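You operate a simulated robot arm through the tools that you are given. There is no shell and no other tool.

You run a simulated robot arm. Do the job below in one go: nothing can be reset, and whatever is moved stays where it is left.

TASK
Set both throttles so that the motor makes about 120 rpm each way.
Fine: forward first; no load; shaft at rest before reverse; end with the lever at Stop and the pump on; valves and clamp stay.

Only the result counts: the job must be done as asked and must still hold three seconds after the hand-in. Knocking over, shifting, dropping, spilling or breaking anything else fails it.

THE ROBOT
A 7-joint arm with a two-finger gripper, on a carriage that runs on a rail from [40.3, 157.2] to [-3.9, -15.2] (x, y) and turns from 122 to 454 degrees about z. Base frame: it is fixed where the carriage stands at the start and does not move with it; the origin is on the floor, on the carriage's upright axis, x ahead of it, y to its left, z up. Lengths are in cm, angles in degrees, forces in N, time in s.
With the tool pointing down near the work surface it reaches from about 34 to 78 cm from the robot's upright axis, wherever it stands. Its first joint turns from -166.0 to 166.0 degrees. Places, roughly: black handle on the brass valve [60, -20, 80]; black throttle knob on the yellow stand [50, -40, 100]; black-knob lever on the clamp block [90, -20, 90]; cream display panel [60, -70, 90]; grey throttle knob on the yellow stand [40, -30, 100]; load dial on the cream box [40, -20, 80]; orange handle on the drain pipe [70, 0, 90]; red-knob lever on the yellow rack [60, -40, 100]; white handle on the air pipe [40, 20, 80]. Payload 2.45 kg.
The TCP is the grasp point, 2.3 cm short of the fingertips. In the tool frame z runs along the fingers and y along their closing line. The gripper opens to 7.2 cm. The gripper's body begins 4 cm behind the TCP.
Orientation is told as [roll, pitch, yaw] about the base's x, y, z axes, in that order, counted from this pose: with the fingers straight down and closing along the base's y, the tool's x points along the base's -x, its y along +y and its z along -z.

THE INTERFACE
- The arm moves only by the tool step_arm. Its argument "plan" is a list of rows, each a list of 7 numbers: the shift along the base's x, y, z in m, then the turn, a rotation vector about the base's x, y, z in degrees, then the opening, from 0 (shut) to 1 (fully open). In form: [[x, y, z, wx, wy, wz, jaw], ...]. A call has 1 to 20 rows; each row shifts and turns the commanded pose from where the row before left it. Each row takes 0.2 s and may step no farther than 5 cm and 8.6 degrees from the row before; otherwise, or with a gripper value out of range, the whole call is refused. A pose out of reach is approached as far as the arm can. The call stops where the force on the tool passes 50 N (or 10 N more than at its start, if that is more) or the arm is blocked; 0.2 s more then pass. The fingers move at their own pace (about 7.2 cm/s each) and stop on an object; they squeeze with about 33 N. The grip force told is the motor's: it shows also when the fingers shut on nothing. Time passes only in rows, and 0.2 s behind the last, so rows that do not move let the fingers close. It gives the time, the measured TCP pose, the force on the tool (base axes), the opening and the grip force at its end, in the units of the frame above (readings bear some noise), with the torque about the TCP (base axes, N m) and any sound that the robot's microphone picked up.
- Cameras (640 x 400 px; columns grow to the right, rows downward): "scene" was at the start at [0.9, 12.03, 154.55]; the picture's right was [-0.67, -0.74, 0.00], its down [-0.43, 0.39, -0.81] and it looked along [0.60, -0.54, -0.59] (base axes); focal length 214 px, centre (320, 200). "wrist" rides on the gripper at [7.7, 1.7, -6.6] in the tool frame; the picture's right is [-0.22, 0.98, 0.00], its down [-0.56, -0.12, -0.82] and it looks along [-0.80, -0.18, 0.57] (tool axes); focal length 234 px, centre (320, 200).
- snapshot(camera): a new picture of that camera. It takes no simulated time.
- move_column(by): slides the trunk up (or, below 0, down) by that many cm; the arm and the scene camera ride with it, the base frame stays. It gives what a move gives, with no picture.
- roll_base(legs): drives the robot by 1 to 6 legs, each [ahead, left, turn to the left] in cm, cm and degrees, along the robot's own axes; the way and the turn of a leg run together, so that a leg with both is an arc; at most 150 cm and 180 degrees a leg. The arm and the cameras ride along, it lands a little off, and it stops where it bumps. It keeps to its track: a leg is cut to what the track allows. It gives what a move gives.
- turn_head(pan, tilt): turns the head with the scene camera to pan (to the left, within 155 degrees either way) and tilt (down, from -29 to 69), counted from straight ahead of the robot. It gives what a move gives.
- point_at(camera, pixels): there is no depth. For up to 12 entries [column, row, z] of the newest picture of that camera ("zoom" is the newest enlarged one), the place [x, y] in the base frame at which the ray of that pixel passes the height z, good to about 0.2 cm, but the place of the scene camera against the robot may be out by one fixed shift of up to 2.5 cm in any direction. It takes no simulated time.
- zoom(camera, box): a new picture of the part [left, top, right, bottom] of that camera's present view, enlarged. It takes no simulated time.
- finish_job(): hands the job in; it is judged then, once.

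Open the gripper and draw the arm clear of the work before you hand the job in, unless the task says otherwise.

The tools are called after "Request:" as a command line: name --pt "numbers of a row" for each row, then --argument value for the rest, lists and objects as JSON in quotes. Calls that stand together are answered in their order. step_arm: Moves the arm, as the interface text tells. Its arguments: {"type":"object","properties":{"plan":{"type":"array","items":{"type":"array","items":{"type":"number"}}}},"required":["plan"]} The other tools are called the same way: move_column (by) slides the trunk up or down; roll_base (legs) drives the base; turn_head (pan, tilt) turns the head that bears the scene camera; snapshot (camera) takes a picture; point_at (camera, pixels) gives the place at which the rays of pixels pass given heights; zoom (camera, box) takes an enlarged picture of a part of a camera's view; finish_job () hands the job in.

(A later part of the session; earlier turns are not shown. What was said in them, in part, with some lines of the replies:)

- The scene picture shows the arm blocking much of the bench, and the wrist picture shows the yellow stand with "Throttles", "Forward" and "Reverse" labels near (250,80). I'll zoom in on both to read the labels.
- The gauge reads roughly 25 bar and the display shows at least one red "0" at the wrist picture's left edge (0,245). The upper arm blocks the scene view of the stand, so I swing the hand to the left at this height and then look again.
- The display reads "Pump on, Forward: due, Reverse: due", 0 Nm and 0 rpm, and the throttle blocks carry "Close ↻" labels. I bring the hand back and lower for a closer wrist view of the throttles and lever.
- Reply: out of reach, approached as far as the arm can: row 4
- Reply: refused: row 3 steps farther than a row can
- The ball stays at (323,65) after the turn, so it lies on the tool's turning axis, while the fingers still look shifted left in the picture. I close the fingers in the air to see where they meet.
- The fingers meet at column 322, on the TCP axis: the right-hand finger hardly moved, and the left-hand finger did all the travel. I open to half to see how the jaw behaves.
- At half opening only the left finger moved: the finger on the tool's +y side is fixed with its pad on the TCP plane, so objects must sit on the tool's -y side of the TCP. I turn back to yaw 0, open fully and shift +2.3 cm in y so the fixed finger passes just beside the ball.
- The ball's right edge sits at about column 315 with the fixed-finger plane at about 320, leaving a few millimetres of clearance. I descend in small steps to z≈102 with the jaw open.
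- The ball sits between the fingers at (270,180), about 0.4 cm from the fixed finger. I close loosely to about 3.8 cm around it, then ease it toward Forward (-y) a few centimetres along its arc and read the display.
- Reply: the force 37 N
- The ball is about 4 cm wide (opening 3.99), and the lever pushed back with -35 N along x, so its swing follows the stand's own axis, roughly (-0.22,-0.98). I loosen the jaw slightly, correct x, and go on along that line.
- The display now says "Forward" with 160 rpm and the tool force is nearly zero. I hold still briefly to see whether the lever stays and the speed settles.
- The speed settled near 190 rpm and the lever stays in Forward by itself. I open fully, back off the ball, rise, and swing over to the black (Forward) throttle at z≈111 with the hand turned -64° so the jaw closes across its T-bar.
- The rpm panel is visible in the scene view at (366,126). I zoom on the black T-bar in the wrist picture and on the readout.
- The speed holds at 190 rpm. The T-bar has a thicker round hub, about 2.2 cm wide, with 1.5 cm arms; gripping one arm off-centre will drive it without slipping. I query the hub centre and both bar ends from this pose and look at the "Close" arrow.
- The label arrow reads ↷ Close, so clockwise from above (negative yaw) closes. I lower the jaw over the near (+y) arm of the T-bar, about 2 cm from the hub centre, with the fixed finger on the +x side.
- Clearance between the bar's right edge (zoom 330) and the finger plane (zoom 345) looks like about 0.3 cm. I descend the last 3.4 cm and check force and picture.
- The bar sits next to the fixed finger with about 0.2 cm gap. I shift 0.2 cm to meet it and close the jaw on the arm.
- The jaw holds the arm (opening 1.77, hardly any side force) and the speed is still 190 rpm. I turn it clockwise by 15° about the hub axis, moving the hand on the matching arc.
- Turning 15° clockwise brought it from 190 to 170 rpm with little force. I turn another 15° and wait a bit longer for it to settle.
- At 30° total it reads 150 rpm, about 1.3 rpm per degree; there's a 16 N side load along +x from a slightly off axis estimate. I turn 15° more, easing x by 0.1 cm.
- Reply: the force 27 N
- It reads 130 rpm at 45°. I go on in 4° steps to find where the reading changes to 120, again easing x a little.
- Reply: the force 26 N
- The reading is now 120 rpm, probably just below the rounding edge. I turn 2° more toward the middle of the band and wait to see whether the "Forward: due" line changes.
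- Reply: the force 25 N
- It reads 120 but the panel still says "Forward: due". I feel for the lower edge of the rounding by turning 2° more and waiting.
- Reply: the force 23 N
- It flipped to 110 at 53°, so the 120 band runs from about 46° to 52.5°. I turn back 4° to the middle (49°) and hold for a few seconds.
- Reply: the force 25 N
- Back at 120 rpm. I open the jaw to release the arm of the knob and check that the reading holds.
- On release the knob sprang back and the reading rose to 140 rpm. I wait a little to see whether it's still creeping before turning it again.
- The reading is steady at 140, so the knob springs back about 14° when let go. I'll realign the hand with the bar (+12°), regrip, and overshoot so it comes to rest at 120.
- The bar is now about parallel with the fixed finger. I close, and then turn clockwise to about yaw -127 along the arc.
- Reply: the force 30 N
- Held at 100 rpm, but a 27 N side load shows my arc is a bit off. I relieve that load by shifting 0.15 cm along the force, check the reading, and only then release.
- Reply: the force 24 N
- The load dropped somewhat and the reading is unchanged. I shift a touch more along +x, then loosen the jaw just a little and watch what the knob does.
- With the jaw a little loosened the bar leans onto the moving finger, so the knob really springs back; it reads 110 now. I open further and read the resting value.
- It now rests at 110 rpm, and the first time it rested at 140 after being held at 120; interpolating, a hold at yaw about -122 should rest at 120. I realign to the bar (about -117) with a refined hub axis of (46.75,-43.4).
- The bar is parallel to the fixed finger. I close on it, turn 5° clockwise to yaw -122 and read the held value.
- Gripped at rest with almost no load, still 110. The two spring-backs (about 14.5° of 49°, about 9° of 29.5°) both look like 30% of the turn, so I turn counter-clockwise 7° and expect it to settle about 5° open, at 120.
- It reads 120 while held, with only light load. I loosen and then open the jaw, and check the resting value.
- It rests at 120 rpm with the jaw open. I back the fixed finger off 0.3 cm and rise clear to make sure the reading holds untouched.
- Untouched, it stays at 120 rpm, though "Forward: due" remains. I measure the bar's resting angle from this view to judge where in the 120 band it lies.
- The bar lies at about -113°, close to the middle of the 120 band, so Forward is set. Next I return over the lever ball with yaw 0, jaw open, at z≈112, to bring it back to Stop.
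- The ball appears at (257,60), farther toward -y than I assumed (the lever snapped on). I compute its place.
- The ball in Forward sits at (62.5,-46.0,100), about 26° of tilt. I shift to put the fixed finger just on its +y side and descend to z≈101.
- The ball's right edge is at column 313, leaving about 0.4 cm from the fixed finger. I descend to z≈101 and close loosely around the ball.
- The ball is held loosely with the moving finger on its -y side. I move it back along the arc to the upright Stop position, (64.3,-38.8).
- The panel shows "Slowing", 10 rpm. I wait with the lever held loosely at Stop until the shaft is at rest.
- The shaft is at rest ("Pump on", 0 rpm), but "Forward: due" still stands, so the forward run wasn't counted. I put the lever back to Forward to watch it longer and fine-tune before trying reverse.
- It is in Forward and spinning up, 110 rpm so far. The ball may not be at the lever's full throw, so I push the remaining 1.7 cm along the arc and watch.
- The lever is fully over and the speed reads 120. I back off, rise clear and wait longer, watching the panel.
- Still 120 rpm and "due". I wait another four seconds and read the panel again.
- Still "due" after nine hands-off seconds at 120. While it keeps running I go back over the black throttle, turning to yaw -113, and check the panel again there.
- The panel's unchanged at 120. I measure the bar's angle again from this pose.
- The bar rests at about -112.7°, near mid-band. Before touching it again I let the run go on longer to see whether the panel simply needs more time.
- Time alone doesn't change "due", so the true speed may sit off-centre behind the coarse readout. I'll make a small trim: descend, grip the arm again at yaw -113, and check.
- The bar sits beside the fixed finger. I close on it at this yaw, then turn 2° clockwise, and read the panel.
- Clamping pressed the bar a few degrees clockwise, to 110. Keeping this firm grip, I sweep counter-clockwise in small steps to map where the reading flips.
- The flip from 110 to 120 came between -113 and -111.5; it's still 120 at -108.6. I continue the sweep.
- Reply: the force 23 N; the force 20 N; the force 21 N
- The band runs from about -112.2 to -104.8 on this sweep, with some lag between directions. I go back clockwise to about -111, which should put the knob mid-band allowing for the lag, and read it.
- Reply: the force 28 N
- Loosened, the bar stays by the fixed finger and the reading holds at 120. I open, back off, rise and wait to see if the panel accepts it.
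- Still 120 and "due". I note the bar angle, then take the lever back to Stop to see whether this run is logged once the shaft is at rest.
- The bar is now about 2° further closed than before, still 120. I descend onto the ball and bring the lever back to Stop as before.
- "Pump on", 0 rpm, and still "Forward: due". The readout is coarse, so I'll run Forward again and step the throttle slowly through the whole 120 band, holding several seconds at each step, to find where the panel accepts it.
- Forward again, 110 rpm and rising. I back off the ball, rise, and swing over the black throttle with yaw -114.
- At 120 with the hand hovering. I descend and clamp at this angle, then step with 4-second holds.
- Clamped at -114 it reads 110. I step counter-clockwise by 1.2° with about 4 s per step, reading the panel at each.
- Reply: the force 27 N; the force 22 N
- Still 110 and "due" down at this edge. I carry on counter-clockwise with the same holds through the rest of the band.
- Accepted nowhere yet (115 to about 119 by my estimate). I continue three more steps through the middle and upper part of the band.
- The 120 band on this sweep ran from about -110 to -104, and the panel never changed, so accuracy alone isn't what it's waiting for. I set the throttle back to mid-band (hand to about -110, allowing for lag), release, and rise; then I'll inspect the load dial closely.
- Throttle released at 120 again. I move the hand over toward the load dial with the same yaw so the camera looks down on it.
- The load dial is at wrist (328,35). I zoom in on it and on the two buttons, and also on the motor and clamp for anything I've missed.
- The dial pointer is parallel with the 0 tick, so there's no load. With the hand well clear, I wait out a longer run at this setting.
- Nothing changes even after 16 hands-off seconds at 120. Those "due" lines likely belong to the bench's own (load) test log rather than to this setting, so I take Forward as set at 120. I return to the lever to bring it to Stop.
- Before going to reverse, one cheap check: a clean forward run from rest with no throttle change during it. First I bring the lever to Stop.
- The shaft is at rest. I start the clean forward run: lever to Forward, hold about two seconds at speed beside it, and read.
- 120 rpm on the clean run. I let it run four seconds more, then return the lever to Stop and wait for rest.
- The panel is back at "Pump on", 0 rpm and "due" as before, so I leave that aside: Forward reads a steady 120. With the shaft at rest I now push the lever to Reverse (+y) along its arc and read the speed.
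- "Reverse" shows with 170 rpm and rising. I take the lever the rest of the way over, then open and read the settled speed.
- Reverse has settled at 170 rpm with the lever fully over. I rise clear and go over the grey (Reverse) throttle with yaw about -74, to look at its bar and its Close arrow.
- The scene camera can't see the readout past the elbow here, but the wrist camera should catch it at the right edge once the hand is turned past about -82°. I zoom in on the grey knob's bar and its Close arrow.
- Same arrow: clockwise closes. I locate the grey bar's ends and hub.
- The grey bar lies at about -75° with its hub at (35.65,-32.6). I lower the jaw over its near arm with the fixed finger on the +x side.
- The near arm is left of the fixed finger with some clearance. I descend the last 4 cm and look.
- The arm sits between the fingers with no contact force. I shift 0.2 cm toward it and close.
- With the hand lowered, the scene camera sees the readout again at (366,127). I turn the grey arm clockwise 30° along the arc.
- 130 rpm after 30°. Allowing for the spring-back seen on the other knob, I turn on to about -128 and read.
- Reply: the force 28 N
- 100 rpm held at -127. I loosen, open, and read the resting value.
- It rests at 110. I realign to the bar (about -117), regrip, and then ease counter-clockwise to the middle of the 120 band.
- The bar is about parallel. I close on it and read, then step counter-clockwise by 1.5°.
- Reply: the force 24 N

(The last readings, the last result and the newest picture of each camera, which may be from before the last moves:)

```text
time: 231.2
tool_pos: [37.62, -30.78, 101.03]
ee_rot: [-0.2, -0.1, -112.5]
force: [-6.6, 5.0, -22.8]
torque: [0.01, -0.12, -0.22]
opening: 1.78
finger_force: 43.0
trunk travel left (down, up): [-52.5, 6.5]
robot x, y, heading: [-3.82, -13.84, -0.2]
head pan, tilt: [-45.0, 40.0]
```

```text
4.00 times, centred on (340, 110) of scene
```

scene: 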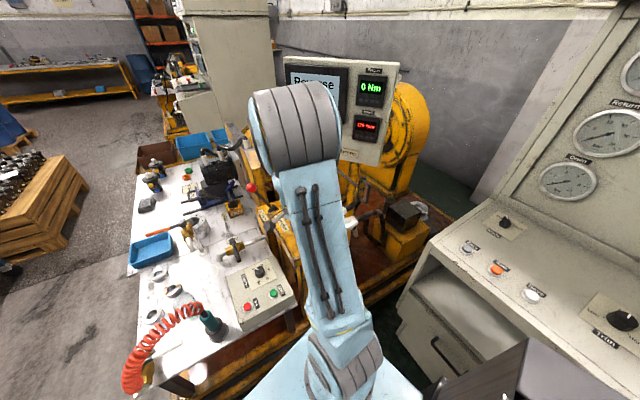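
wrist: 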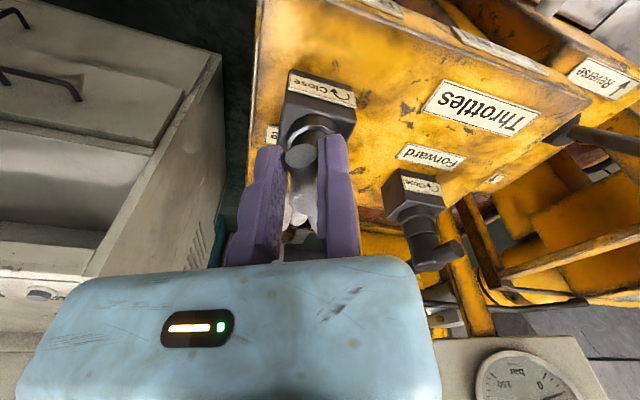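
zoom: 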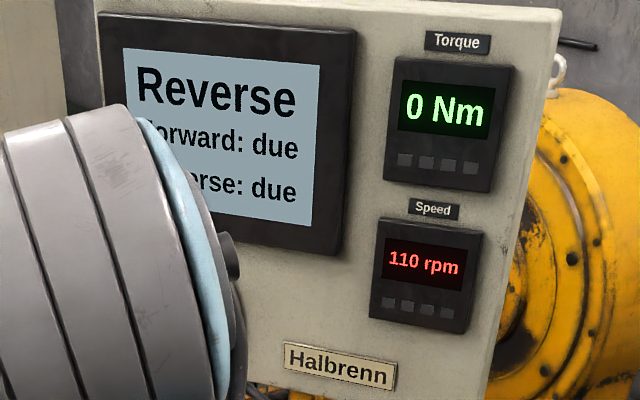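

Still 110 at -112.5. I keep stepping.

Request:
step_arm --pt "-0.0005 0.0005 0 0 0 1.5 0.1" --pt "0 0 0 0 0 0 0.1" --pt "0 0 0 0 0 0 0.1" --pt "0 0 0 0 0 0 0.1" --pt "0 0 0 0 0 0 0.1"

Request:
zoom --camera "scene" --box '[340, 110, 390, 140]'

Request:
step_arm --pt "-0.0005 0.0004 0 0 0 1.5 0.1" --pt "0 0 0 0 0 0 0.1" --pt "0 0 0 0 0 0 0.1" --pt "0 0 0 0 0 0 0.1" --pt "0 0 0 0 0 0 0.1"

Request:
zoom --camera "scene" --box '[340, 110, 390, 140]'

Request:
step_arm --pt "-0.0005 0.0004 0 0 0 1.5 0.1" --pt "0 0 0 0 0 0 0.1" --pt "0 0 0 0 0 0 0.1" --pt "0 0 0 0 0 0 0.1" --pt "0 0 0 0 0 0 0.1"

Request:
zoom --camera "scene" --box '[340, 110, 390, 140]'

Request:
step_arm --pt "-0.0005 0.0004 0 0 0 1.5 0.1" --pt "0 0 0 0 0 0 0.1" --pt "0 0 0 0 0 0 0.1" --pt "0 0 0 0 0 0 0.1" --pt "0 0 0 0 0 0 0.1"

Request:
zoom --camera "scene" --box '[340, 110, 390, 140]'

```text
time: 232.4
tool_pos: [37.62, -30.82, 101.01]
ee_rot: [-0.1, -0.1, -111.0]
force: [-8.5, 5.7, -26.6]
torque: [0.16, -0.18, -0.3]
opening: 1.74
finger_force: 43.3
trunk travel left (down, up): [-52.5, 6.5]
robot x, y, heading: [-3.99, -14.45, -0.3]
head pan, tilt: [-45.0, 40.0]
```

```text
12.80 times, centred on (365, 125) of scene
```

zoom: 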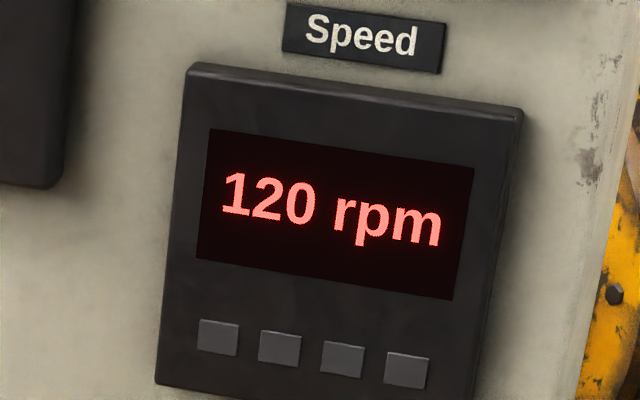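

```text
time: 233.6
tool_pos: [37.6, -30.8, 100.98]
ee_rot: [0.0, -0.1, -109.4]
force: [-2.8, 3.8, -23.2]
torque: [0.1, -0.1, -0.16]
opening: 1.79
finger_force: 43.1
trunk travel left (down, up): [-52.5, 6.5]
robot x, y, heading: [-3.9, -14.36, 0.0]
head pan, tilt: [-45.0, 40.0]
```

```text
12.80 times, centred on (365, 125) of scene
```

zoom: 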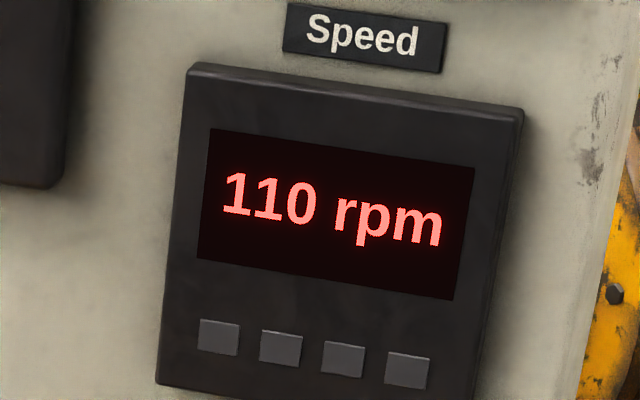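

```text
time: 234.8
tool_pos: [37.56, -30.77, 100.92]
ee_rot: [0.0, 0.0, -108.1]
force: [-0.5, 3.8, -13.5]
torque: [0.12, -0.08, -0.08]
opening: 1.79
finger_force: 43.3
trunk travel left (down, up): [-52.5, 6.5]
robot x, y, heading: [-3.72, -14.4, 0.1]
head pan, tilt: [-45.0, 40.0]
```

```text
12.80 times, centred on (365, 125) of scene
```

zoom: 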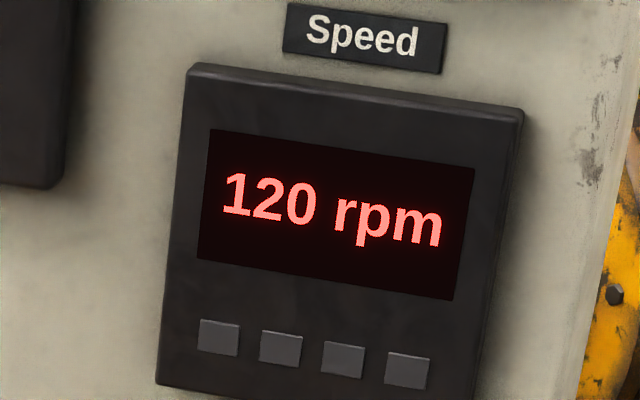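

```text
time: 236.0
tool_pos: [37.43, -30.66, 101.13]
ee_rot: [-0.1, 0.0, -106.5]
force: [-0.8, 4.8, -10.4]
torque: [0.09, -0.05, -0.11]
opening: 1.77
finger_force: 43.1
trunk travel left (down, up): [-52.5, 6.5]
robot x, y, heading: [-3.73, -14.06, 0.1]
head pan, tilt: [-45.0, 40.0]
```

```text
12.80 times, centred on (365, 125) of scene
```

zoom: 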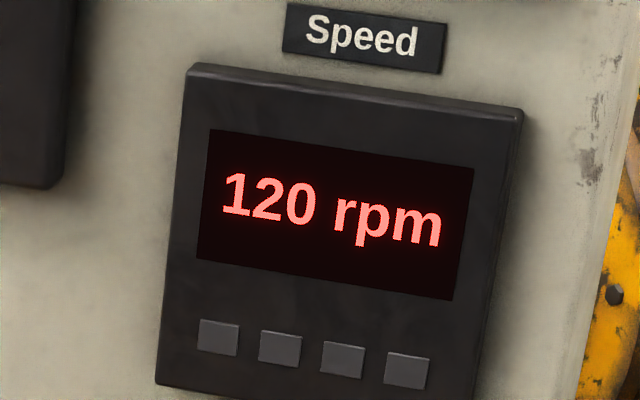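

Now 120 from about -108 on. Allowing for some spring-back toward where it came from, I turn about 4° more, hold, then release gently and read.

Request:
step_arm --pt "-0.0007 0.0005 0 0 0 2 0.1" --pt "-0.0007 0.0005 0 0 0 2 0.1" --pt "0 0 0 0 0 0 0.1" --pt "0 0 0 0 0 0 0.1" --pt "0 0 0 0 0 0 0.1" --pt "0 0 0 0 0 0 0.1"

Request:
zoom --camera "scene" --box '[340, 110, 390, 140]'

Request:
step_arm --pt "0 0 0 0 0 0 0.29" --pt "0 0 0 0 0 0 0.29" --pt "0 0 0 0 0 0 0.29" --pt "0 0 0 0 0 0 0.6" --pt "0 0 0 0 0 0 0.6" --pt "0 0 0 0 0 0 0.6" --pt "0 0 0 0 0 0 0.6" --pt "0 0 0 0 0 0 0.6"

Request:
zoom --camera "scene" --box '[280, 60, 400, 160]'

Request:
zoom --camera "wrist" --box '[200, 60, 420, 260]'

```text
time: 237.4
tool_pos: [37.2, -30.66, 101.01]
ee_rot: [0.0, -0.1, -102.4]
force: [-1.6, 5.7, 0.9]
torque: [0.27, -0.02, -0.1]
opening: 1.75
finger_force: 42.9
trunk travel left (down, up): [-52.5, 6.5]
robot x, y, heading: [-3.84, -14.52, -0.3]
head pan, tilt: [-45.0, 40.0]
```

```text
12.80 times, centred on (365, 125) of scene
```

zoom: 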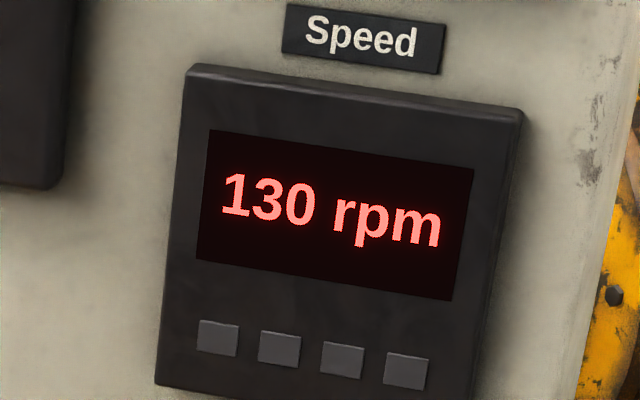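

```text
time: 239.2
tool_pos: [37.27, -30.64, 100.96]
ee_rot: [0.0, -0.1, -102.5]
force: [0.5, 0.3, -0.2]
torque: [-0.03, 0.0, 0.0]
opening: 4.3
finger_force: 0.2
trunk travel left (down, up): [-52.5, 6.5]
robot x, y, heading: [-3.91, -14.39, 0.0]
head pan, tilt: [-45.0, 40.0]
```

```text
4.00 times, centred on (340, 110) of scene
```

zoom: 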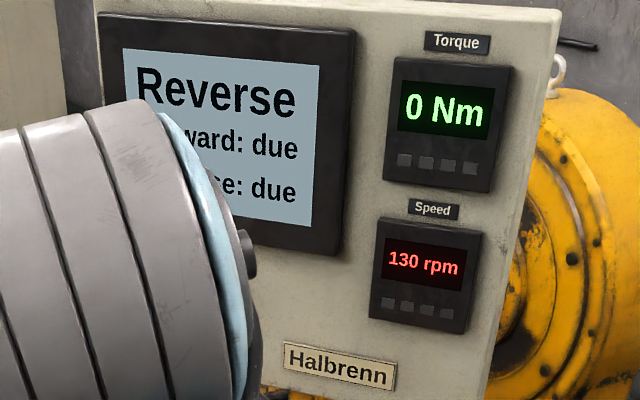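

```text
2.00 times, centred on (310, 160) of wrist
```

zoom: 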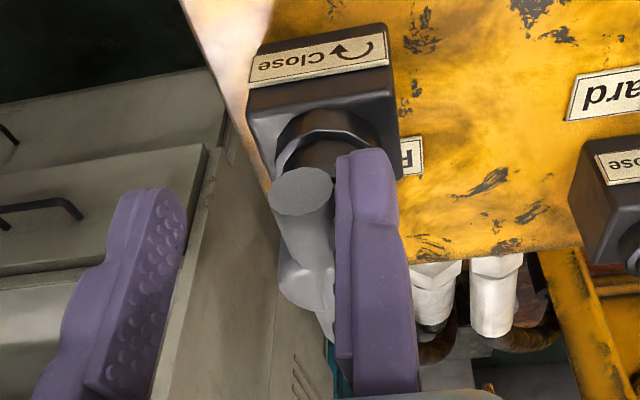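

It reads 130 but the bar may be leaning on the fixed finger. I back the finger off 0.4 cm and read again.

Request:
step_arm --pt "0.004 -0.001 0 0 0 0 0.6" --pt "0 0 0 0 0 0 0.6" --pt "0 0 0 0 0 0 0.6" --pt "0 0 0 0 0 0 0.6" --pt "0 0 0 0 0 0 0.6" --pt "0 0 0 0 0 0 0.6"

Request:
zoom --camera "scene" --box '[340, 110, 390, 140]'

Request:
zoom --camera "wrist" --box '[200, 60, 420, 260]'

```text
time: 240.6
tool_pos: [37.68, -30.76, 100.95]
ee_rot: [0.0, -0.1, -102.5]
force: [0.7, 0.9, -0.3]
torque: [-0.03, -0.03, -0.01]
opening: 4.35
finger_force: 0.1
trunk travel left (down, up): [-52.5, 6.5]
robot x, y, heading: [-3.63, -14.27, -0.0]
head pan, tilt: [-45.0, 40.0]
```

```text
12.80 times, centred on (365, 125) of scene
```

zoom: 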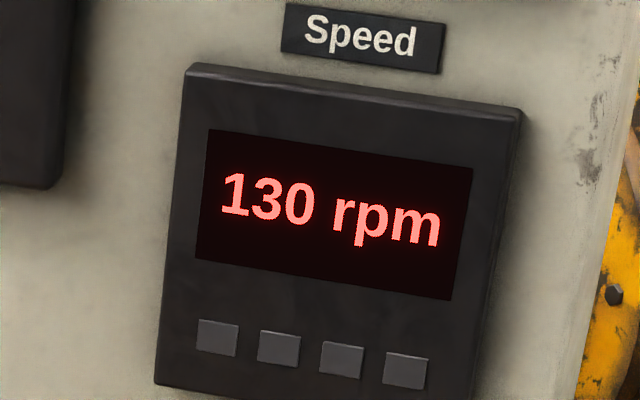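

```text
2.00 times, centred on (310, 160) of wrist
```

zoom: 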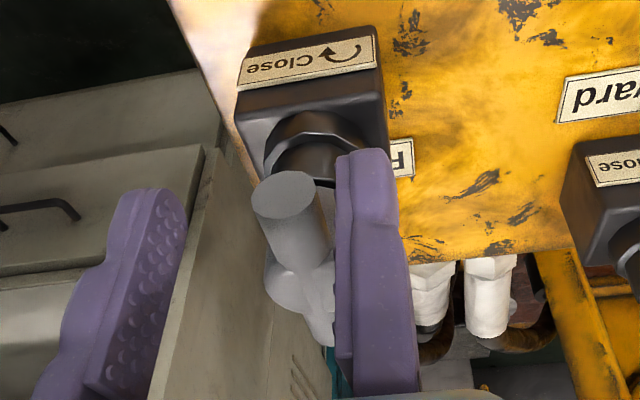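

It rests just into 130. I regrip, turn about 7° clockwise (the amount that brought the other knob from the same spot to mid-120), and read.

Request:
step_arm --pt "-0.002 0.0005 0 0 0 0 0.4" --pt "-0.0018 0.0005 0 0 0 0 0.1" --pt "0 0 0 0 0 0 0.1" --pt "0 0 0 0 0 0 0.1" --pt "0 0 0 0 0 0 0.1" --pt "0.0012 -0.0009 0 0 0 -3.5 0.1" --pt "0.0012 -0.0009 0 0 0 -3.5 0.1" --pt "0 0 0 0 0 0 0.1" --pt "0 0 0 0 0 0 0.1" --pt "0 0 0 0 0 0 0.1" --pt "0 0 0 0 0 0 0.1"

Request:
zoom --camera "scene" --box '[340, 110, 390, 140]'

Request:
step_arm --pt "0 0 0 0 0 0 0.29" --pt "0 0 0 0 0 0 0.29" --pt "0 0 0 0 0 0 0.29" --pt "0 0 0 0 0 0 0.6" --pt "0.0035 -0.001 0 0 0 0 0.6" --pt "0 0 0 0 0 0 0.6" --pt "0 0 0 0 0 0 0.6" --pt "0 0 0 0 0 0 0.6" --pt "0 0 0 0 0 0 0.6"

Request:
zoom --camera "scene" --box '[340, 110, 390, 140]'

Request:
zoom --camera "wrist" --box '[200, 60, 420, 260]'

```text
time: 243.0
tool_pos: [37.58, -30.71, 101.02]
ee_rot: [0.0, -0.2, -109.5]
force: [8.5, -0.3, 2.7]
torque: [-0.06, -0.07, 0.21]
opening: 1.78
finger_force: 43.0
trunk travel left (down, up): [-52.5, 6.5]
robot x, y, heading: [-3.89, -14.63, 0.2]
head pan, tilt: [-45.0, 40.0]
```

```text
12.80 times, centred on (365, 125) of scene
```

zoom: 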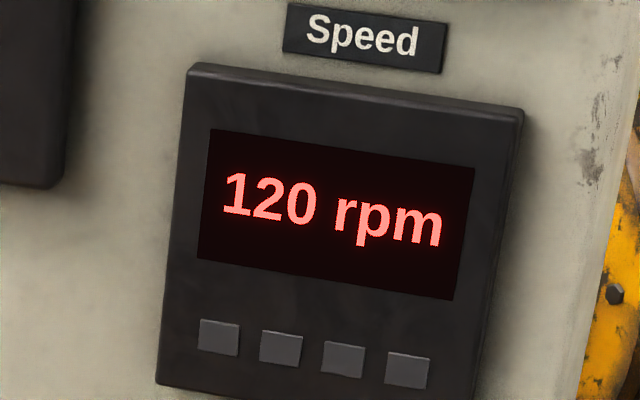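

```text
time: 245.0
tool_pos: [37.82, -30.86, 100.99]
ee_rot: [0.0, -0.2, -109.5]
force: [0.6, 0.5, 0.2]
torque: [-0.02, -0.01, -0.01]
opening: 4.31
finger_force: 0.1
trunk travel left (down, up): [-52.5, 6.5]
robot x, y, heading: [-3.84, -14.36, 0.2]
head pan, tilt: [-45.0, 40.0]
```

```text
12.80 times, centred on (365, 125) of scene
```

zoom: 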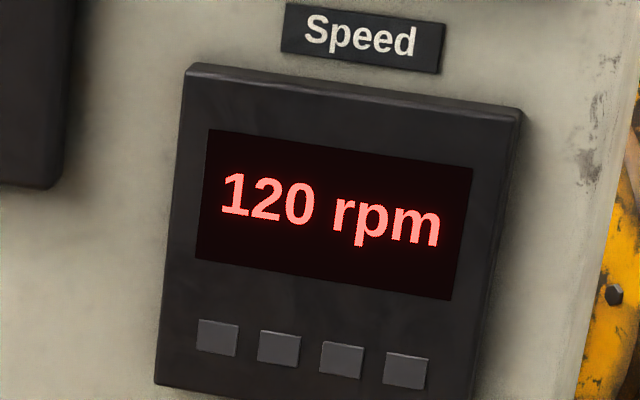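

```text
2.00 times, centred on (310, 160) of wrist
```

zoom: 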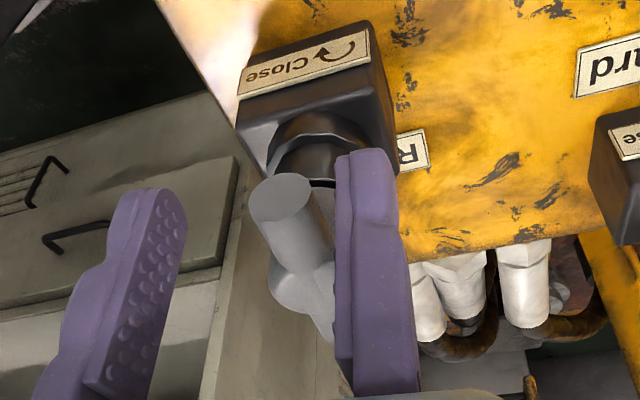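

Released and backed off, it rests at 120 rpm. I rise clear and check the whole panel once more while it runs untouched.

Request:
step_arm --pt "0 0 0.03 0 0 0 0.6" --pt "0 0 0.04 0 0 0 1" --pt "0.02 0.01 0.03 0 0 0 1" --pt "0.03 0.01 0.0 0 0 0 1" --pt "0.04 0.0 0.0 0 0 0 1" --pt "0.04 0.0 0.0 0 0 0 1" --pt "0 0 0 0 0 0 1" --pt "0 0 0 0 0 0 1" --pt "0 0 0 0 0 0 1" --pt "0 0 0 0 0 0 1" --pt "0 0 0 0 0 0 1" --pt "0 0 0 0 0 0 1"

Request:
snapshot --camera "scene"

Request:
zoom --camera "scene" --box '[280, 60, 400, 160]'

Request:
snapshot --camera "wrist"

```text
time: 247.6
tool_pos: [50.88, -28.92, 110.8]
ee_rot: [0.0, -0.2, -109.5]
force: [-0.3, 1.3, 0.7]
torque: [0.02, 0.04, 0.03]
opening: 7.19
finger_force: 0.1
trunk travel left (down, up): [-52.5, 6.5]
robot x, y, heading: [-3.48, -14.38, 0.1]
head pan, tilt: [-45.0, 40.0]
```

```text
taken
```

scene: 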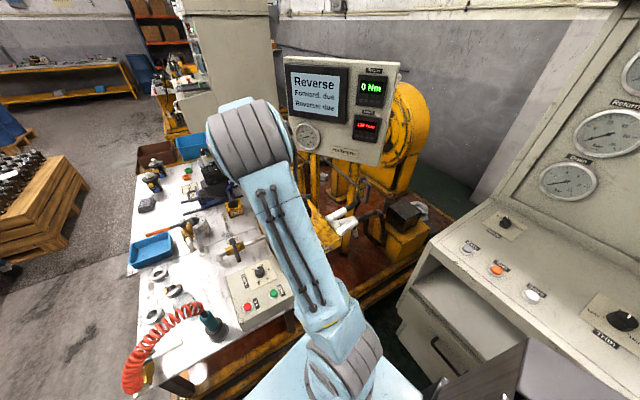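

```text
4.00 times, centred on (340, 110) of scene
```

zoom: 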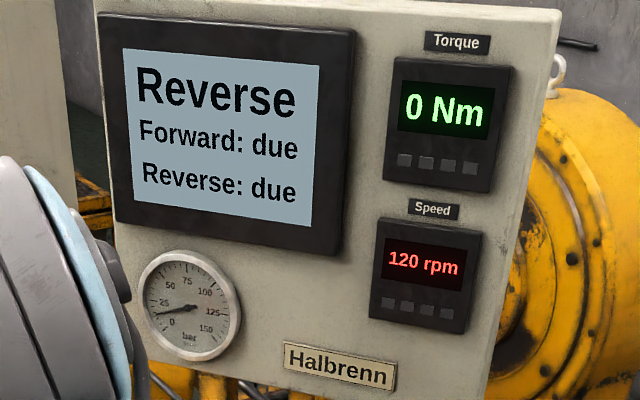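

```text
taken
```

wrist: 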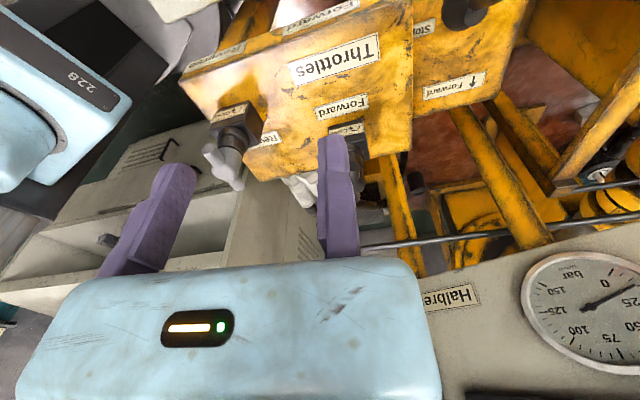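

Reverse holds at 120 untouched, with the panel's "due" lines unchanged for both ways. I now go back over the lever ball (Reverse side, about (66.1,-31.6)) with yaw 0.

Request:
step_arm --pt "0.011 0 0.001 0 0 7.82 1" --pt "0.011 0 0.001 0 0 7.82 1" --pt "0.011 0 0 0 0 7.82 1" --pt "0.011 0 0 0 0 7.82 1" --pt "0.011 0 0 0 0 7.82 1" --pt "0.011 0 0 0 0 7.82 1" --pt "0.011 0 0 0 0 7.82 1" --pt "0.011 0 0 0 0 7.82 1" --pt "0.011 0 0 0 0 7.82 1" --pt "0.011 0 0 0 0 7.82 1" --pt "0.011 0 0 0 0 7.82 1" --pt "0.011 0 0 0 0 7.82 1" --pt "0.011 0 0 0 0 7.82 1" --pt "0.0107 -0.001 0 0 0 7.84 1" --pt "0 0 0 0 0 0 1"

Request:
snapshot --camera "wrist"

Request:
zoom --camera "scene" --box '[220, 60, 400, 230]'

```text
time: 250.8
tool_pos: [66.24, -29.07, 111.23]
ee_rot: [0.0, 0.1, 0.2]
force: [0.4, 0.5, 0.4]
torque: [0.02, 0.0, 0.0]
opening: 7.18
finger_force: 0.0
trunk travel left (down, up): [-52.5, 6.5]
robot x, y, heading: [-3.65, -14.19, -0.1]
head pan, tilt: [-45.0, 40.0]
```

```text
taken
```

wrist: 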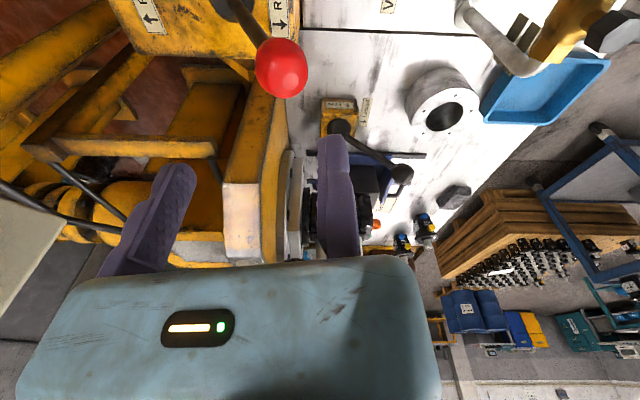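

```text
2.35 times, centred on (310, 145) of scene
```

zoom: 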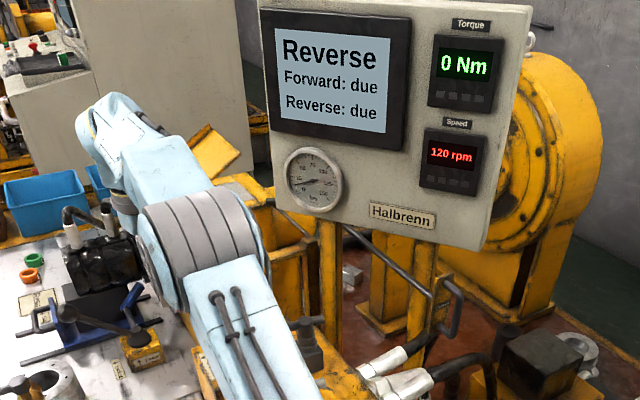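

The ball's right edge is at column 307, leaving about 0.9 cm to the fixed finger. I descend, close loosely and bring the lever back along its arc to Stop.

Request:
step_arm --pt "0 0 -0.035 0 0 0 1" --pt "0 0 -0.035 0 0 0 1" --pt "0 0 -0.032 0 0 0 1" --pt "0 -0.003 0 0 0 0 0.8" --pt "0 -0.002 0 0 0 0 0.62" --pt "0 0 0 0 0 0 0.62" --pt "-0.0021 -0.0084 0.0039 0 0 0 0.62" --pt "-0.0022 -0.0087 0.0034 0 0 0 0.62" --pt "-0.0022 -0.0089 0.0029 0 0 0 0.62" --pt "-0.0022 -0.0088 0.0024 0 0 0 0.62" --pt "-0.0023 -0.0091 0.0019 0 0 0 0.62" --pt "-0.0023 -0.0092 0.0013 0 0 0 0.62" --pt "-0.0023 -0.0093 0.0008 0 0 0 0.62" --pt "-0.0023 -0.0092 0.0003 0 0 0 0.62" --pt "0 0 0 0 0 0 0.62" --pt "0 0 0 0 0 0 0.66" --pt "0 0 0 0 0 0 0.66"

Request:
zoom --camera "scene" --box '[220, 60, 400, 230]'

Request:
snapshot --camera "wrist"

```text
time: 254.4
tool_pos: [64.42, -36.69, 102.65]
ee_rot: [0.0, -0.1, 0.0]
force: [-0.3, 0.3, -0.1]
torque: [0.0, -0.02, 0.0]
opening: 4.74
finger_force: 0.0
trunk travel left (down, up): [-52.5, 6.5]
robot x, y, heading: [-3.86, -14.31, -0.1]
head pan, tilt: [-45.0, 40.0]
```

```text
2.35 times, centred on (310, 145) of scene
```

zoom: 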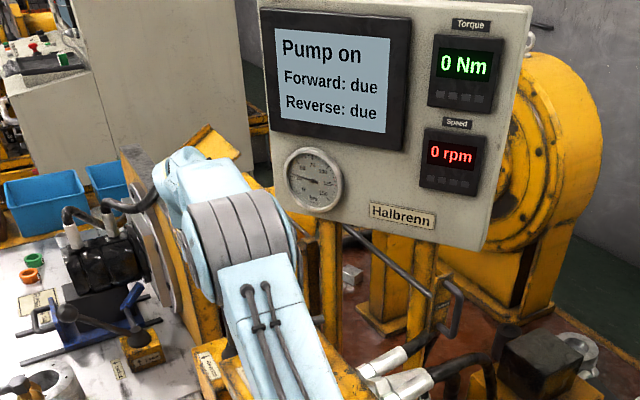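

```text
taken
```

wrist: 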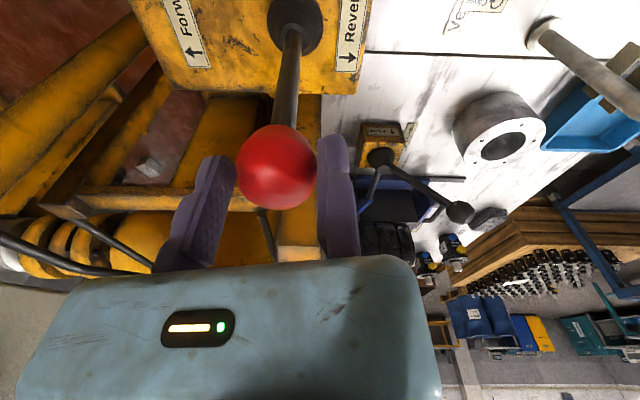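

The lever is at Stop, shaft at rest, pump on. To be sure Forward wasn't affected by the reverse setting, and to give the panel one long uninterrupted run, I push the lever to Forward again and hold there.

Request:
step_arm --pt "-0.0005 -0.001 0 0 0 0 0.66" --pt "-0.0023 -0.0092 -0.0003 0 0 0 0.66" --pt "-0.0023 -0.0093 -0.0008 0 0 0 0.66" --pt "-0.0023 -0.0092 -0.0013 0 0 0 0.66" --pt "-0.0023 -0.0091 -0.0019 0 0 0 0.66" --pt "-0.0022 -0.0088 -0.0024 0 0 0 0.66" --pt "-0.0022 -0.0089 -0.0029 0 0 0 0.66" --pt "-0.0022 -0.0087 -0.0034 0 0 0 0.66" --pt "-0.0021 -0.0084 -0.0039 0 0 0 0.66" --pt "0 0 0 0 0 0 0.66" --pt "0 0.003 0 0 0 0 0.8" --pt "0 0 0 0 0 0 0.8" --pt "0 0 0 0 0 0 0.8" --pt "0 0 0 0 0 0 0.8" --pt "0 0 0 0 0 0 0.8" --pt "0 0 0 0 0 0 0.8" --pt "0 0 0 0 0 0 0.8" --pt "0 0 0 0 0 0 0.8" --pt "0 0 0 0 0 0 0.8" --pt "0 0 0 0 0 0 0.8"

Request:
zoom --camera "scene" --box '[220, 60, 400, 230]'

Request:
snapshot --camera "wrist"

```text
time: 258.6
tool_pos: [62.64, -43.63, 101.19]
ee_rot: [0.0, -0.1, 0.0]
force: [0.3, 1.0, -1.0]
torque: [-0.01, 0.02, -0.03]
opening: 5.75
finger_force: 0.0
trunk travel left (down, up): [-52.5, 6.5]
robot x, y, heading: [-3.27, -14.42, 0.1]
head pan, tilt: [-45.0, 40.0]
```

```text
2.35 times, centred on (310, 145) of scene
```

zoom: 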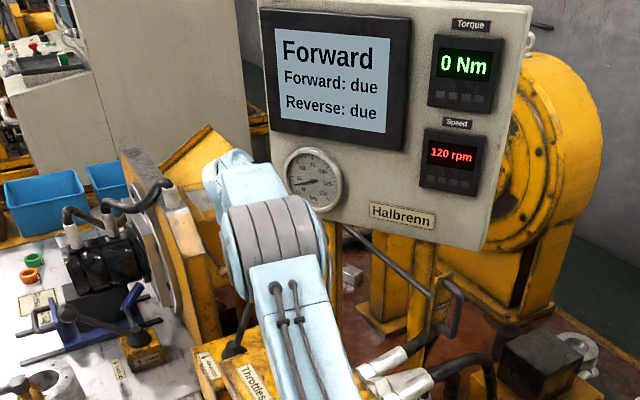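

```text
taken
```

wrist: 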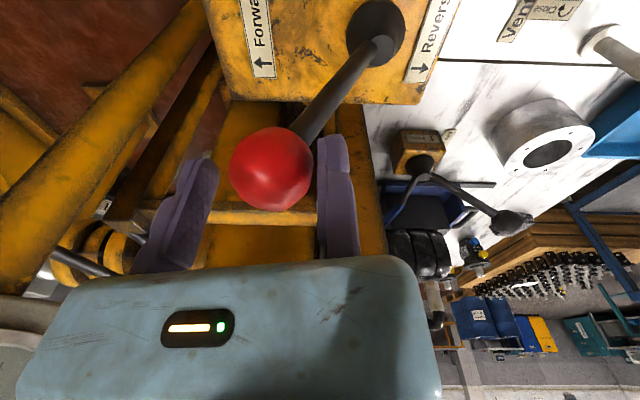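

Forward still makes 120 rpm with reverse set, so the two are independent. I hold this run for a longer stretch and then look at the panel.

Request:
step_arm --pt "0 0 0 0 0 0 0.8" --pt "0 0 0 0 0 0 0.8" --pt "0 0 0 0 0 0 0.8" --pt "0 0 0 0 0 0 0.8" --pt "0 0 0 0 0 0 0.8" --pt "0 0 0 0 0 0 0.8" --pt "0 0 0 0 0 0 0.8" --pt "0 0 0 0 0 0 0.8" --pt "0 0 0 0 0 0 0.8" --pt "0 0 0 0 0 0 0.8" --pt "0 0 0 0 0 0 0.8" --pt "0 0 0 0 0 0 0.8" --pt "0 0 0 0 0 0 0.8" --pt "0 0 0 0 0 0 0.8" --pt "0 0 0 0 0 0 0.8" --pt "0 0 0 0 0 0 0.8" --pt "0 0 0 0 0 0 0.8" --pt "0 0 0 0 0 0 0.8" --pt "0 0 0 0 0 0 0.8" --pt "0 0 0 0 0 0 0.8"

Request:
step_arm --pt "0 0 0 0 0 0 0.8" --pt "0 0 0 0 0 0 0.8" --pt "0 0 0 0 0 0 0.8" --pt "0 0 0 0 0 0 0.8" --pt "0 0 0 0 0 0 0.8" --pt "0 0 0 0 0 0 0.8" --pt "0 0 0 0 0 0 0.8" --pt "0 0 0 0 0 0 0.8" --pt "0 0 0 0 0 0 0.8" --pt "0 0 0 0 0 0 0.8" --pt "0 0 0 0 0 0 0.8" --pt "0 0 0 0 0 0 0.8" --pt "0 0 0 0 0 0 0.8" --pt "0 0 0 0 0 0 0.8" --pt "0 0 0 0 0 0 0.8" --pt "0 0 0 0 0 0 0.8" --pt "0 0 0 0 0 0 0.8" --pt "0 0 0 0 0 0 0.8" --pt "0 0 0 0 0 0 0.8" --pt "0 0 0 0 0 0 0.8"

Request:
step_arm --pt "0 0 0 0 0 0 0.8" --pt "0 0 0 0 0 0 0.8" --pt "0 0 0 0 0 0 0.8" --pt "0 0 0 0 0 0 0.8" --pt "0 0 0 0 0 0 0.8" --pt "0 0 0 0 0 0 0.8" --pt "0 0 0 0 0 0 0.8" --pt "0 0 0 0 0 0 0.8" --pt "0 0 0 0 0 0 0.8" --pt "0 0 0 0 0 0 0.8" --pt "0 0 0 0 0 0 0.8" --pt "0 0 0 0 0 0 0.8" --pt "0 0 0 0 0 0 0.8" --pt "0 0 0 0 0 0 0.8" --pt "0 0 0 0 0 0 0.8" --pt "0 0 0 0 0 0 0.8" --pt "0 0 0 0 0 0 0.8" --pt "0 0 0 0 0 0 0.8" --pt "0 0 0 0 0 0 0.8" --pt "0 0 0 0 0 0 0.8"

Request:
step_arm --pt "0 0 0 0 0 0 0.8" --pt "0 0 0 0 0 0 0.8" --pt "0 0 0 0 0 0 0.8" --pt "0 0 0 0 0 0 0.8" --pt "0 0 0 0 0 0 0.8" --pt "0 0 0 0 0 0 0.8" --pt "0 0 0 0 0 0 0.8" --pt "0 0 0 0 0 0 0.8" --pt "0 0 0 0 0 0 0.8" --pt "0 0 0 0 0 0 0.8" --pt "0 0 0 0 0 0 0.8" --pt "0 0 0 0 0 0 0.8" --pt "0 0 0 0 0 0 0.8" --pt "0 0 0 0 0 0 0.8" --pt "0 0 0 0 0 0 0.8" --pt "0 0 0 0 0 0 0.8" --pt "0 0 0 0 0 0 0.8" --pt "0 0 0 0 0 0 0.8" --pt "0 0 0 0 0 0 0.8" --pt "0 0 0 0 0 0 0.8"

Request:
step_arm --pt "0 0 0 0 0 0 0.8" --pt "0 0 0 0 0 0 0.8" --pt "0 0 0 0 0 0 0.8" --pt "0 0 0 0 0 0 0.8" --pt "0 0 0 0 0 0 0.8" --pt "0 0 0 0 0 0 0.8" --pt "0 0 0 0 0 0 0.8" --pt "0 0 0 0 0 0 0.8" --pt "0 0 0 0 0 0 0.8" --pt "0 0 0 0 0 0 0.8" --pt "0 0 0 0 0 0 0.8" --pt "0 0 0 0 0 0 0.8" --pt "0 0 0 0 0 0 0.8" --pt "0 0 0 0 0 0 0.8" --pt "0 0 0 0 0 0 0.8" --pt "0 0 0 0 0 0 0.8" --pt "0 0 0 0 0 0 0.8" --pt "0 0 0 0 0 0 0.8" --pt "0 0 0 0 0 0 0.8" --pt "0 0 0 0 0 0 0.8"

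Request:
step_arm --pt "0 0 0 0 0 0 0.8" --pt "0 0 0 0 0 0 0.8" --pt "0 0 0 0 0 0 0.8" --pt "0 0 0 0 0 0 0.8" --pt "0 0 0 0 0 0 0.8" --pt "0 0 0 0 0 0 0.8" --pt "0 0 0 0 0 0 0.8" --pt "0 0 0 0 0 0 0.8" --pt "0 0 0 0 0 0 0.8" --pt "0 0 0 0 0 0 0.8" --pt "0 0 0 0 0 0 0.8" --pt "0 0 0 0 0 0 0.8" --pt "0 0 0 0 0 0 0.8" --pt "0 0 0 0 0 0 0.8" --pt "0 0 0 0 0 0 0.8" --pt "0 0 0 0 0 0 0.8" --pt "0 0 0 0 0 0 0.8" --pt "0 0 0 0 0 0 0.8" --pt "0 0 0 0 0 0 0.8" --pt "0 0 0 0 0 0 0.8"

Request:
zoom --camera "scene" --box '[220, 60, 400, 230]'

```text
time: 262.8
tool_pos: [62.65, -43.64, 101.1]
ee_rot: [0.0, -0.1, 0.0]
force: [-1.0, -0.6, 0.4]
torque: [-0.04, 0.01, -0.03]
opening: 5.76
finger_force: 0.0
trunk travel left (down, up): [-52.5, 6.5]
robot x, y, heading: [-3.85, -14.18, -0.4]
head pan, tilt: [-45.0, 40.0]
```

```text
time: 267.0
tool_pos: [62.66, -43.62, 101.05]
ee_rot: [0.0, -0.1, 0.1]
force: [0.7, -1.7, 0.6]
torque: [0.03, 0.03, 0.02]
opening: 5.77
finger_force: 0.0
trunk travel left (down, up): [-52.5, 6.5]
robot x, y, heading: [-3.42, -14.16, -0.1]
head pan, tilt: [-45.0, 40.0]
```

```text
time: 271.2
tool_pos: [62.66, -43.55, 100.99]
ee_rot: [-0.1, -0.1, 0.0]
force: [0.7, 0.6, 0.5]
torque: [0.01, 0.0, -0.03]
opening: 5.77
finger_force: 0.0
trunk travel left (down, up): [-52.5, 6.5]
robot x, y, heading: [-3.82, -14.41, 0.1]
head pan, tilt: [-45.0, 40.0]
```

```text
time: 275.4
tool_pos: [62.66, -43.67, 100.94]
ee_rot: [0.0, -0.2, 0.0]
force: [-1.3, -0.7, 0.2]
torque: [-0.03, -0.02, 0.0]
opening: 5.76
finger_force: 0.1
trunk travel left (down, up): [-52.5, 6.5]
robot x, y, heading: [-3.45, -14.22, 0.0]
head pan, tilt: [-45.0, 40.0]
```

```text
time: 279.6
tool_pos: [62.67, -43.6, 101.04]
ee_rot: [0.0, 0.0, 0.0]
force: [-0.1, 0.7, 0.1]
torque: [-0.04, 0.0, -0.04]
opening: 5.79
finger_force: 0.1
trunk travel left (down, up): [-52.5, 6.5]
robot x, y, heading: [-3.32, -14.43, -0.0]
head pan, tilt: [-45.0, 40.0]
```

```text
time: 283.8
tool_pos: [62.7, -43.62, 101.01]
ee_rot: [0.0, -0.1, 0.0]
force: [0.1, -0.5, -0.1]
torque: [-0.01, -0.02, -0.02]
opening: 5.76
finger_force: 0.0
trunk travel left (down, up): [-52.5, 6.5]
robot x, y, heading: [-3.65, -14.16, -0.1]
head pan, tilt: [-45.0, 40.0]
```

```text
2.35 times, centred on (310, 145) of scene
```

zoom: 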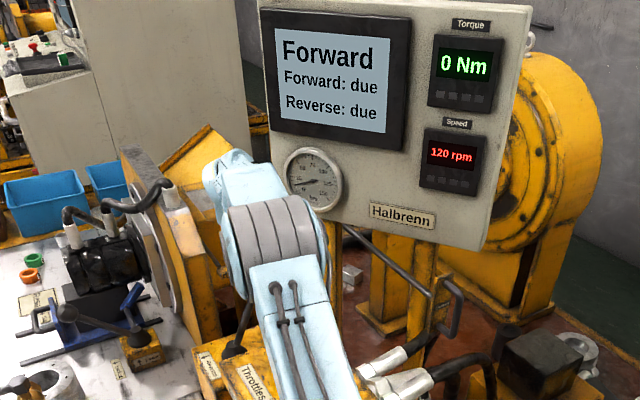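

After 27 s at 120 the panel is unchanged, confirming those lines belong to something else (the load test). I bring the lever back to Stop and wait for rest.

Request:
step_arm --pt "0 0 0 0 0 0 0.62" --pt "0 0 0 0 0 0 0.62" --pt "0.0021 0.0084 0.0039 0 0 0 0.6" --pt "0.0022 0.0087 0.0034 0 0 0 0.6" --pt "0.0022 0.0089 0.0029 0 0 0 0.6" --pt "0.0022 0.0088 0.0024 0 0 0 0.6" --pt "0.0023 0.0091 0.0019 0 0 0 0.6" --pt "0.0023 0.0092 0.0013 0 0 0 0.6" --pt "0.0023 0.0093 0.0008 0 0 0 0.6" --pt "0.0023 0.0088 0.0003 0 0 0 0.6" --pt "0 0 0 0 0 0 0.6" --pt "0 0 0 0 0 0 0.66" --pt "0 0 0 0 0 0 0.66" --pt "0 0 0 0 0 0 0.66" --pt "0 0 0 0 0 0 0.66" --pt "0 0 0 0 0 0 0.66"

Request:
zoom --camera "scene" --box '[220, 60, 400, 230]'

Request:
snapshot --camera "wrist"

```text
time: 287.2
tool_pos: [64.37, -36.45, 102.71]
ee_rot: [0.0, -0.2, 0.0]
force: [0.6, -0.9, 0.0]
torque: [-0.03, 0.02, -0.02]
opening: 4.73
finger_force: 0.0
trunk travel left (down, up): [-52.5, 6.5]
robot x, y, heading: [-4.06, -14.25, -0.2]
head pan, tilt: [-45.0, 40.0]
```

```text
2.35 times, centred on (310, 145) of scene
```

zoom: 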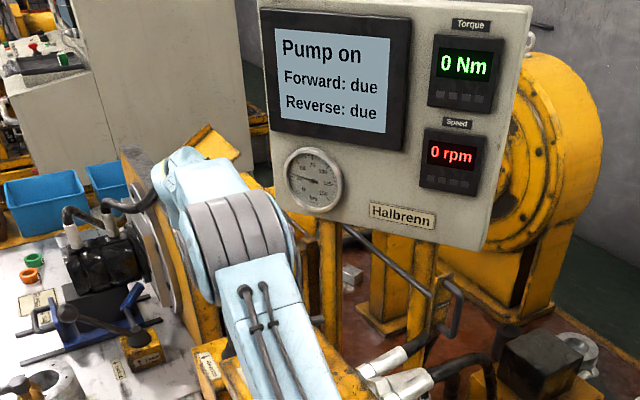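

```text
taken
```

wrist: 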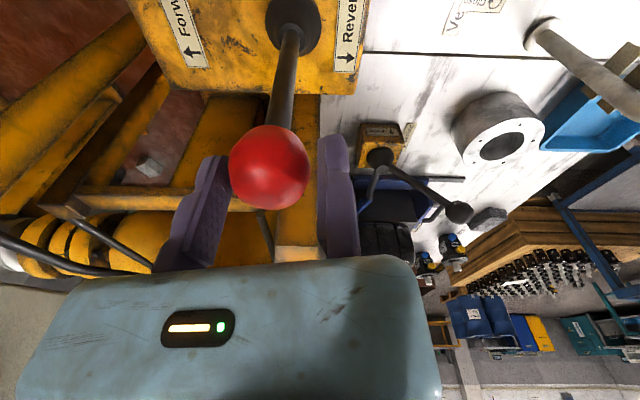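

The lever stands upright at Stop, 0 rpm, pump on. I open fully, rise straight up, and draw the hand back clear of the work.

Request:
step_arm --pt "0 0 0 0 0 0 1" --pt "0 0 0 0 0 0 1" --pt "0 0 0.03 0 0 0 1" --pt "0 0 0.04 0 0 0 1" --pt "-0.01 0 0.03 0 0 0 1" --pt "-0.03 0.02 0.02 0 0 0 1" --pt "-0.04 0.02 0.01 0 0 0 1" --pt "-0.04 0.02 0.01 0 0 0 1" --pt "-0.04 0.02 0.01 0 0 0 1" --pt "-0.04 0.02 0.01 0 0 0 1" --pt "-0.02 0.03 0.0 0 0 0 1" --pt "0 0.03 0 0 0 0 1" --pt "0 0 0 0 0 0 1"

Request:
snapshot --camera "scene"

Request:
snapshot --camera "wrist"

Request:
zoom --camera "wrist" --box '[200, 20, 380, 220]'

Request:
zoom --camera "scene" --box '[220, 60, 400, 230]'

```text
time: 290.0
tool_pos: [42.53, -20.5, 118.63]
ee_rot: [0.0, -0.1, 0.0]
force: [-0.1, 0.2, 0.5]
torque: [-0.01, -0.03, -0.01]
opening: 7.2
finger_force: 0.1
trunk travel left (down, up): [-52.5, 6.5]
robot x, y, heading: [-3.87, -14.47, -0.2]
head pan, tilt: [-45.0, 40.0]
```

```text
taken
```

scene: 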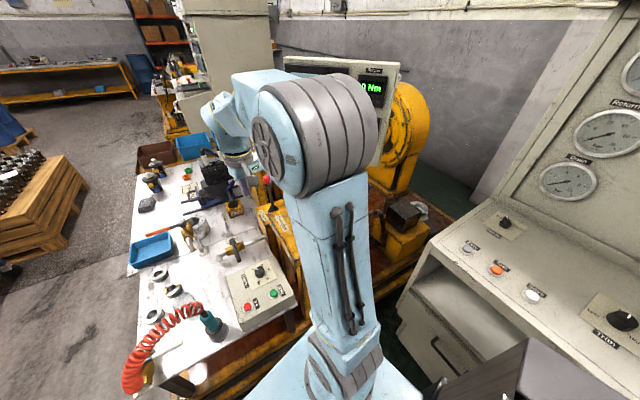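

```text
taken
```

wrist: 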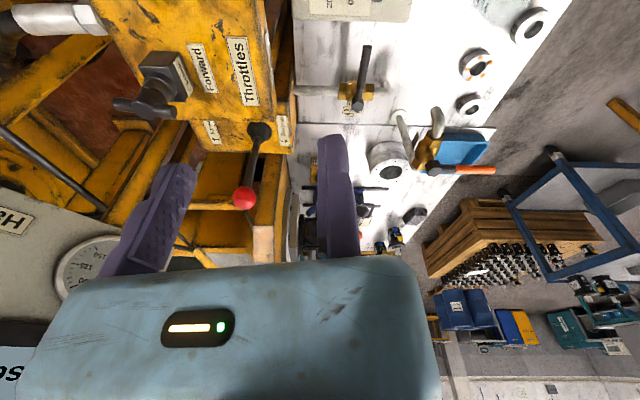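

```text
2.00 times, centred on (290, 120) of wrist
```

zoom: 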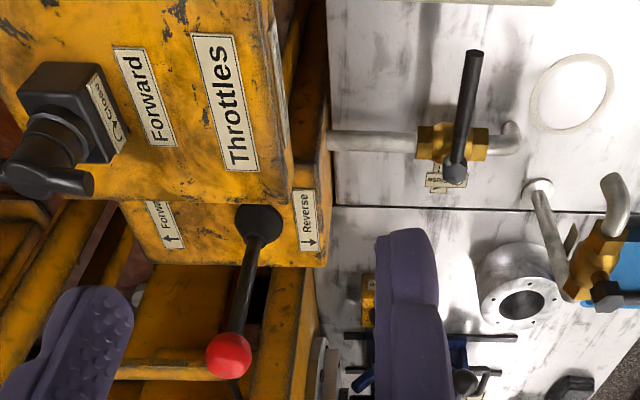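

```text
2.35 times, centred on (310, 145) of scene
```

zoom: 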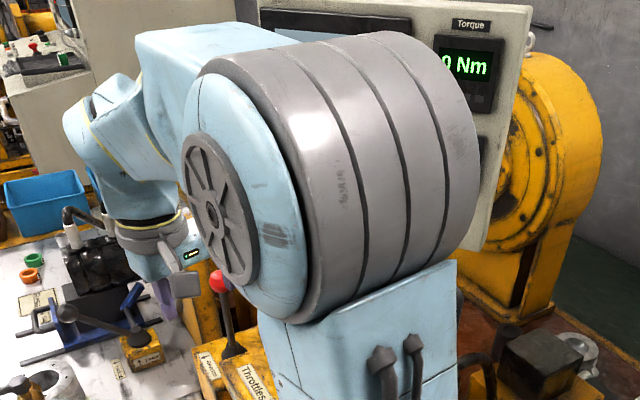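

The lever stands upright between the labels. I move the hand further to the left, away from the bench controls, and confirm the panel a last time.

Request:
step_arm --pt "0.0 0.04 0.01 0 0 0 1" --pt "0.0 0.04 0.01 0 0 0 1" --pt "0.0 0.045 0.01 0 0 0 1" --pt "0.0 0.045 0.01 0 0 0 1" --pt "0.0 0.045 0.01 0 0 0 1" --pt "0.0 0.045 0.01 0 0 0 1" --pt "0.0 0.045 0 0 0 0 1" --pt "0 0 0 0 0 0 1" --pt "0 0 0 0 0 0 1"

Request:
snapshot --camera "scene"

Request:
zoom --camera "scene" --box '[220, 60, 400, 260]'

```text
time: 292.0
tool_pos: [42.37, 9.94, 124.81]
ee_rot: [0.0, -0.1, 0.0]
force: [-0.1, -0.7, 0.8]
torque: [-0.01, 0.01, -0.02]
opening: 7.21
finger_force: 0.1
trunk travel left (down, up): [-52.5, 6.5]
robot x, y, heading: [-3.84, -14.62, -0.2]
head pan, tilt: [-45.0, 40.0]
```

```text
taken
```

scene: 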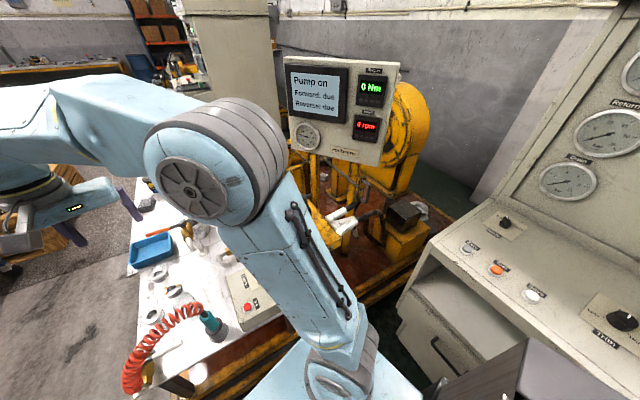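

```text
2.00 times, centred on (310, 160) of scene
```

zoom: 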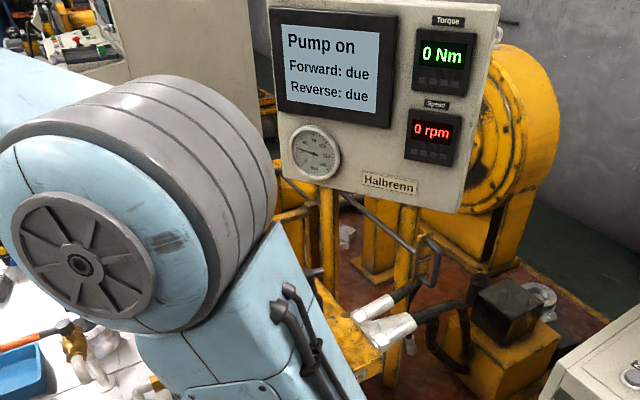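

The panel shows "Pump on", 0 Nm and 0 rpm, and the lever is upright at Stop. Both throttles gave 120 rpm with nothing touching them, forward checked again after reverse was set. The valves, clamp and load dial weren't touched, and the open gripper is clear of the work. The panel's "Forward: due" and "Reverse: due" lines never changed; I take them to belong to another test, but couldn't confirm that. I hand the job in.

Request:
finish_job

```text
The job is handed in.
```

Both throttles are set so the motor reads 120 rpm each way with no load, and I've handed the job in. I don't have the verdict.

- **Forward (black throttle):** it started at about 190 rpm. I turned it down until it read 120 rpm with nothing touching it, and checked it again after reverse was set.
- **Reverse (grey throttle):** it started at about 170 rpm and now reads 120 rpm with nothing touching it. I let the shaft come to rest before going into reverse.
- **End state:** the lever is upright at Stop, the panel reads "Pump on", 0 Nm and 0 rpm, and the arm is clear with the gripper open. I didn't touch the load dial, valves or clamp.

- **Coarse readout:** the speed display only moves in steps of 10. Each true speed is probably within about 5 rpm of 120. Forward is likely closer, because I found both edges of its 120 range and set it near the middle.
- **Panel lines unchanged:** "Forward: due" and "Reverse: due" never changed, even after 27 seconds of steady forward running at 120. I took them to belong to a separate load test, but I couldn't confirm that.
- **Run order:** the first runs were forward, then reverse. The last run was another forward one, to check that setting reverse hadn't changed it.
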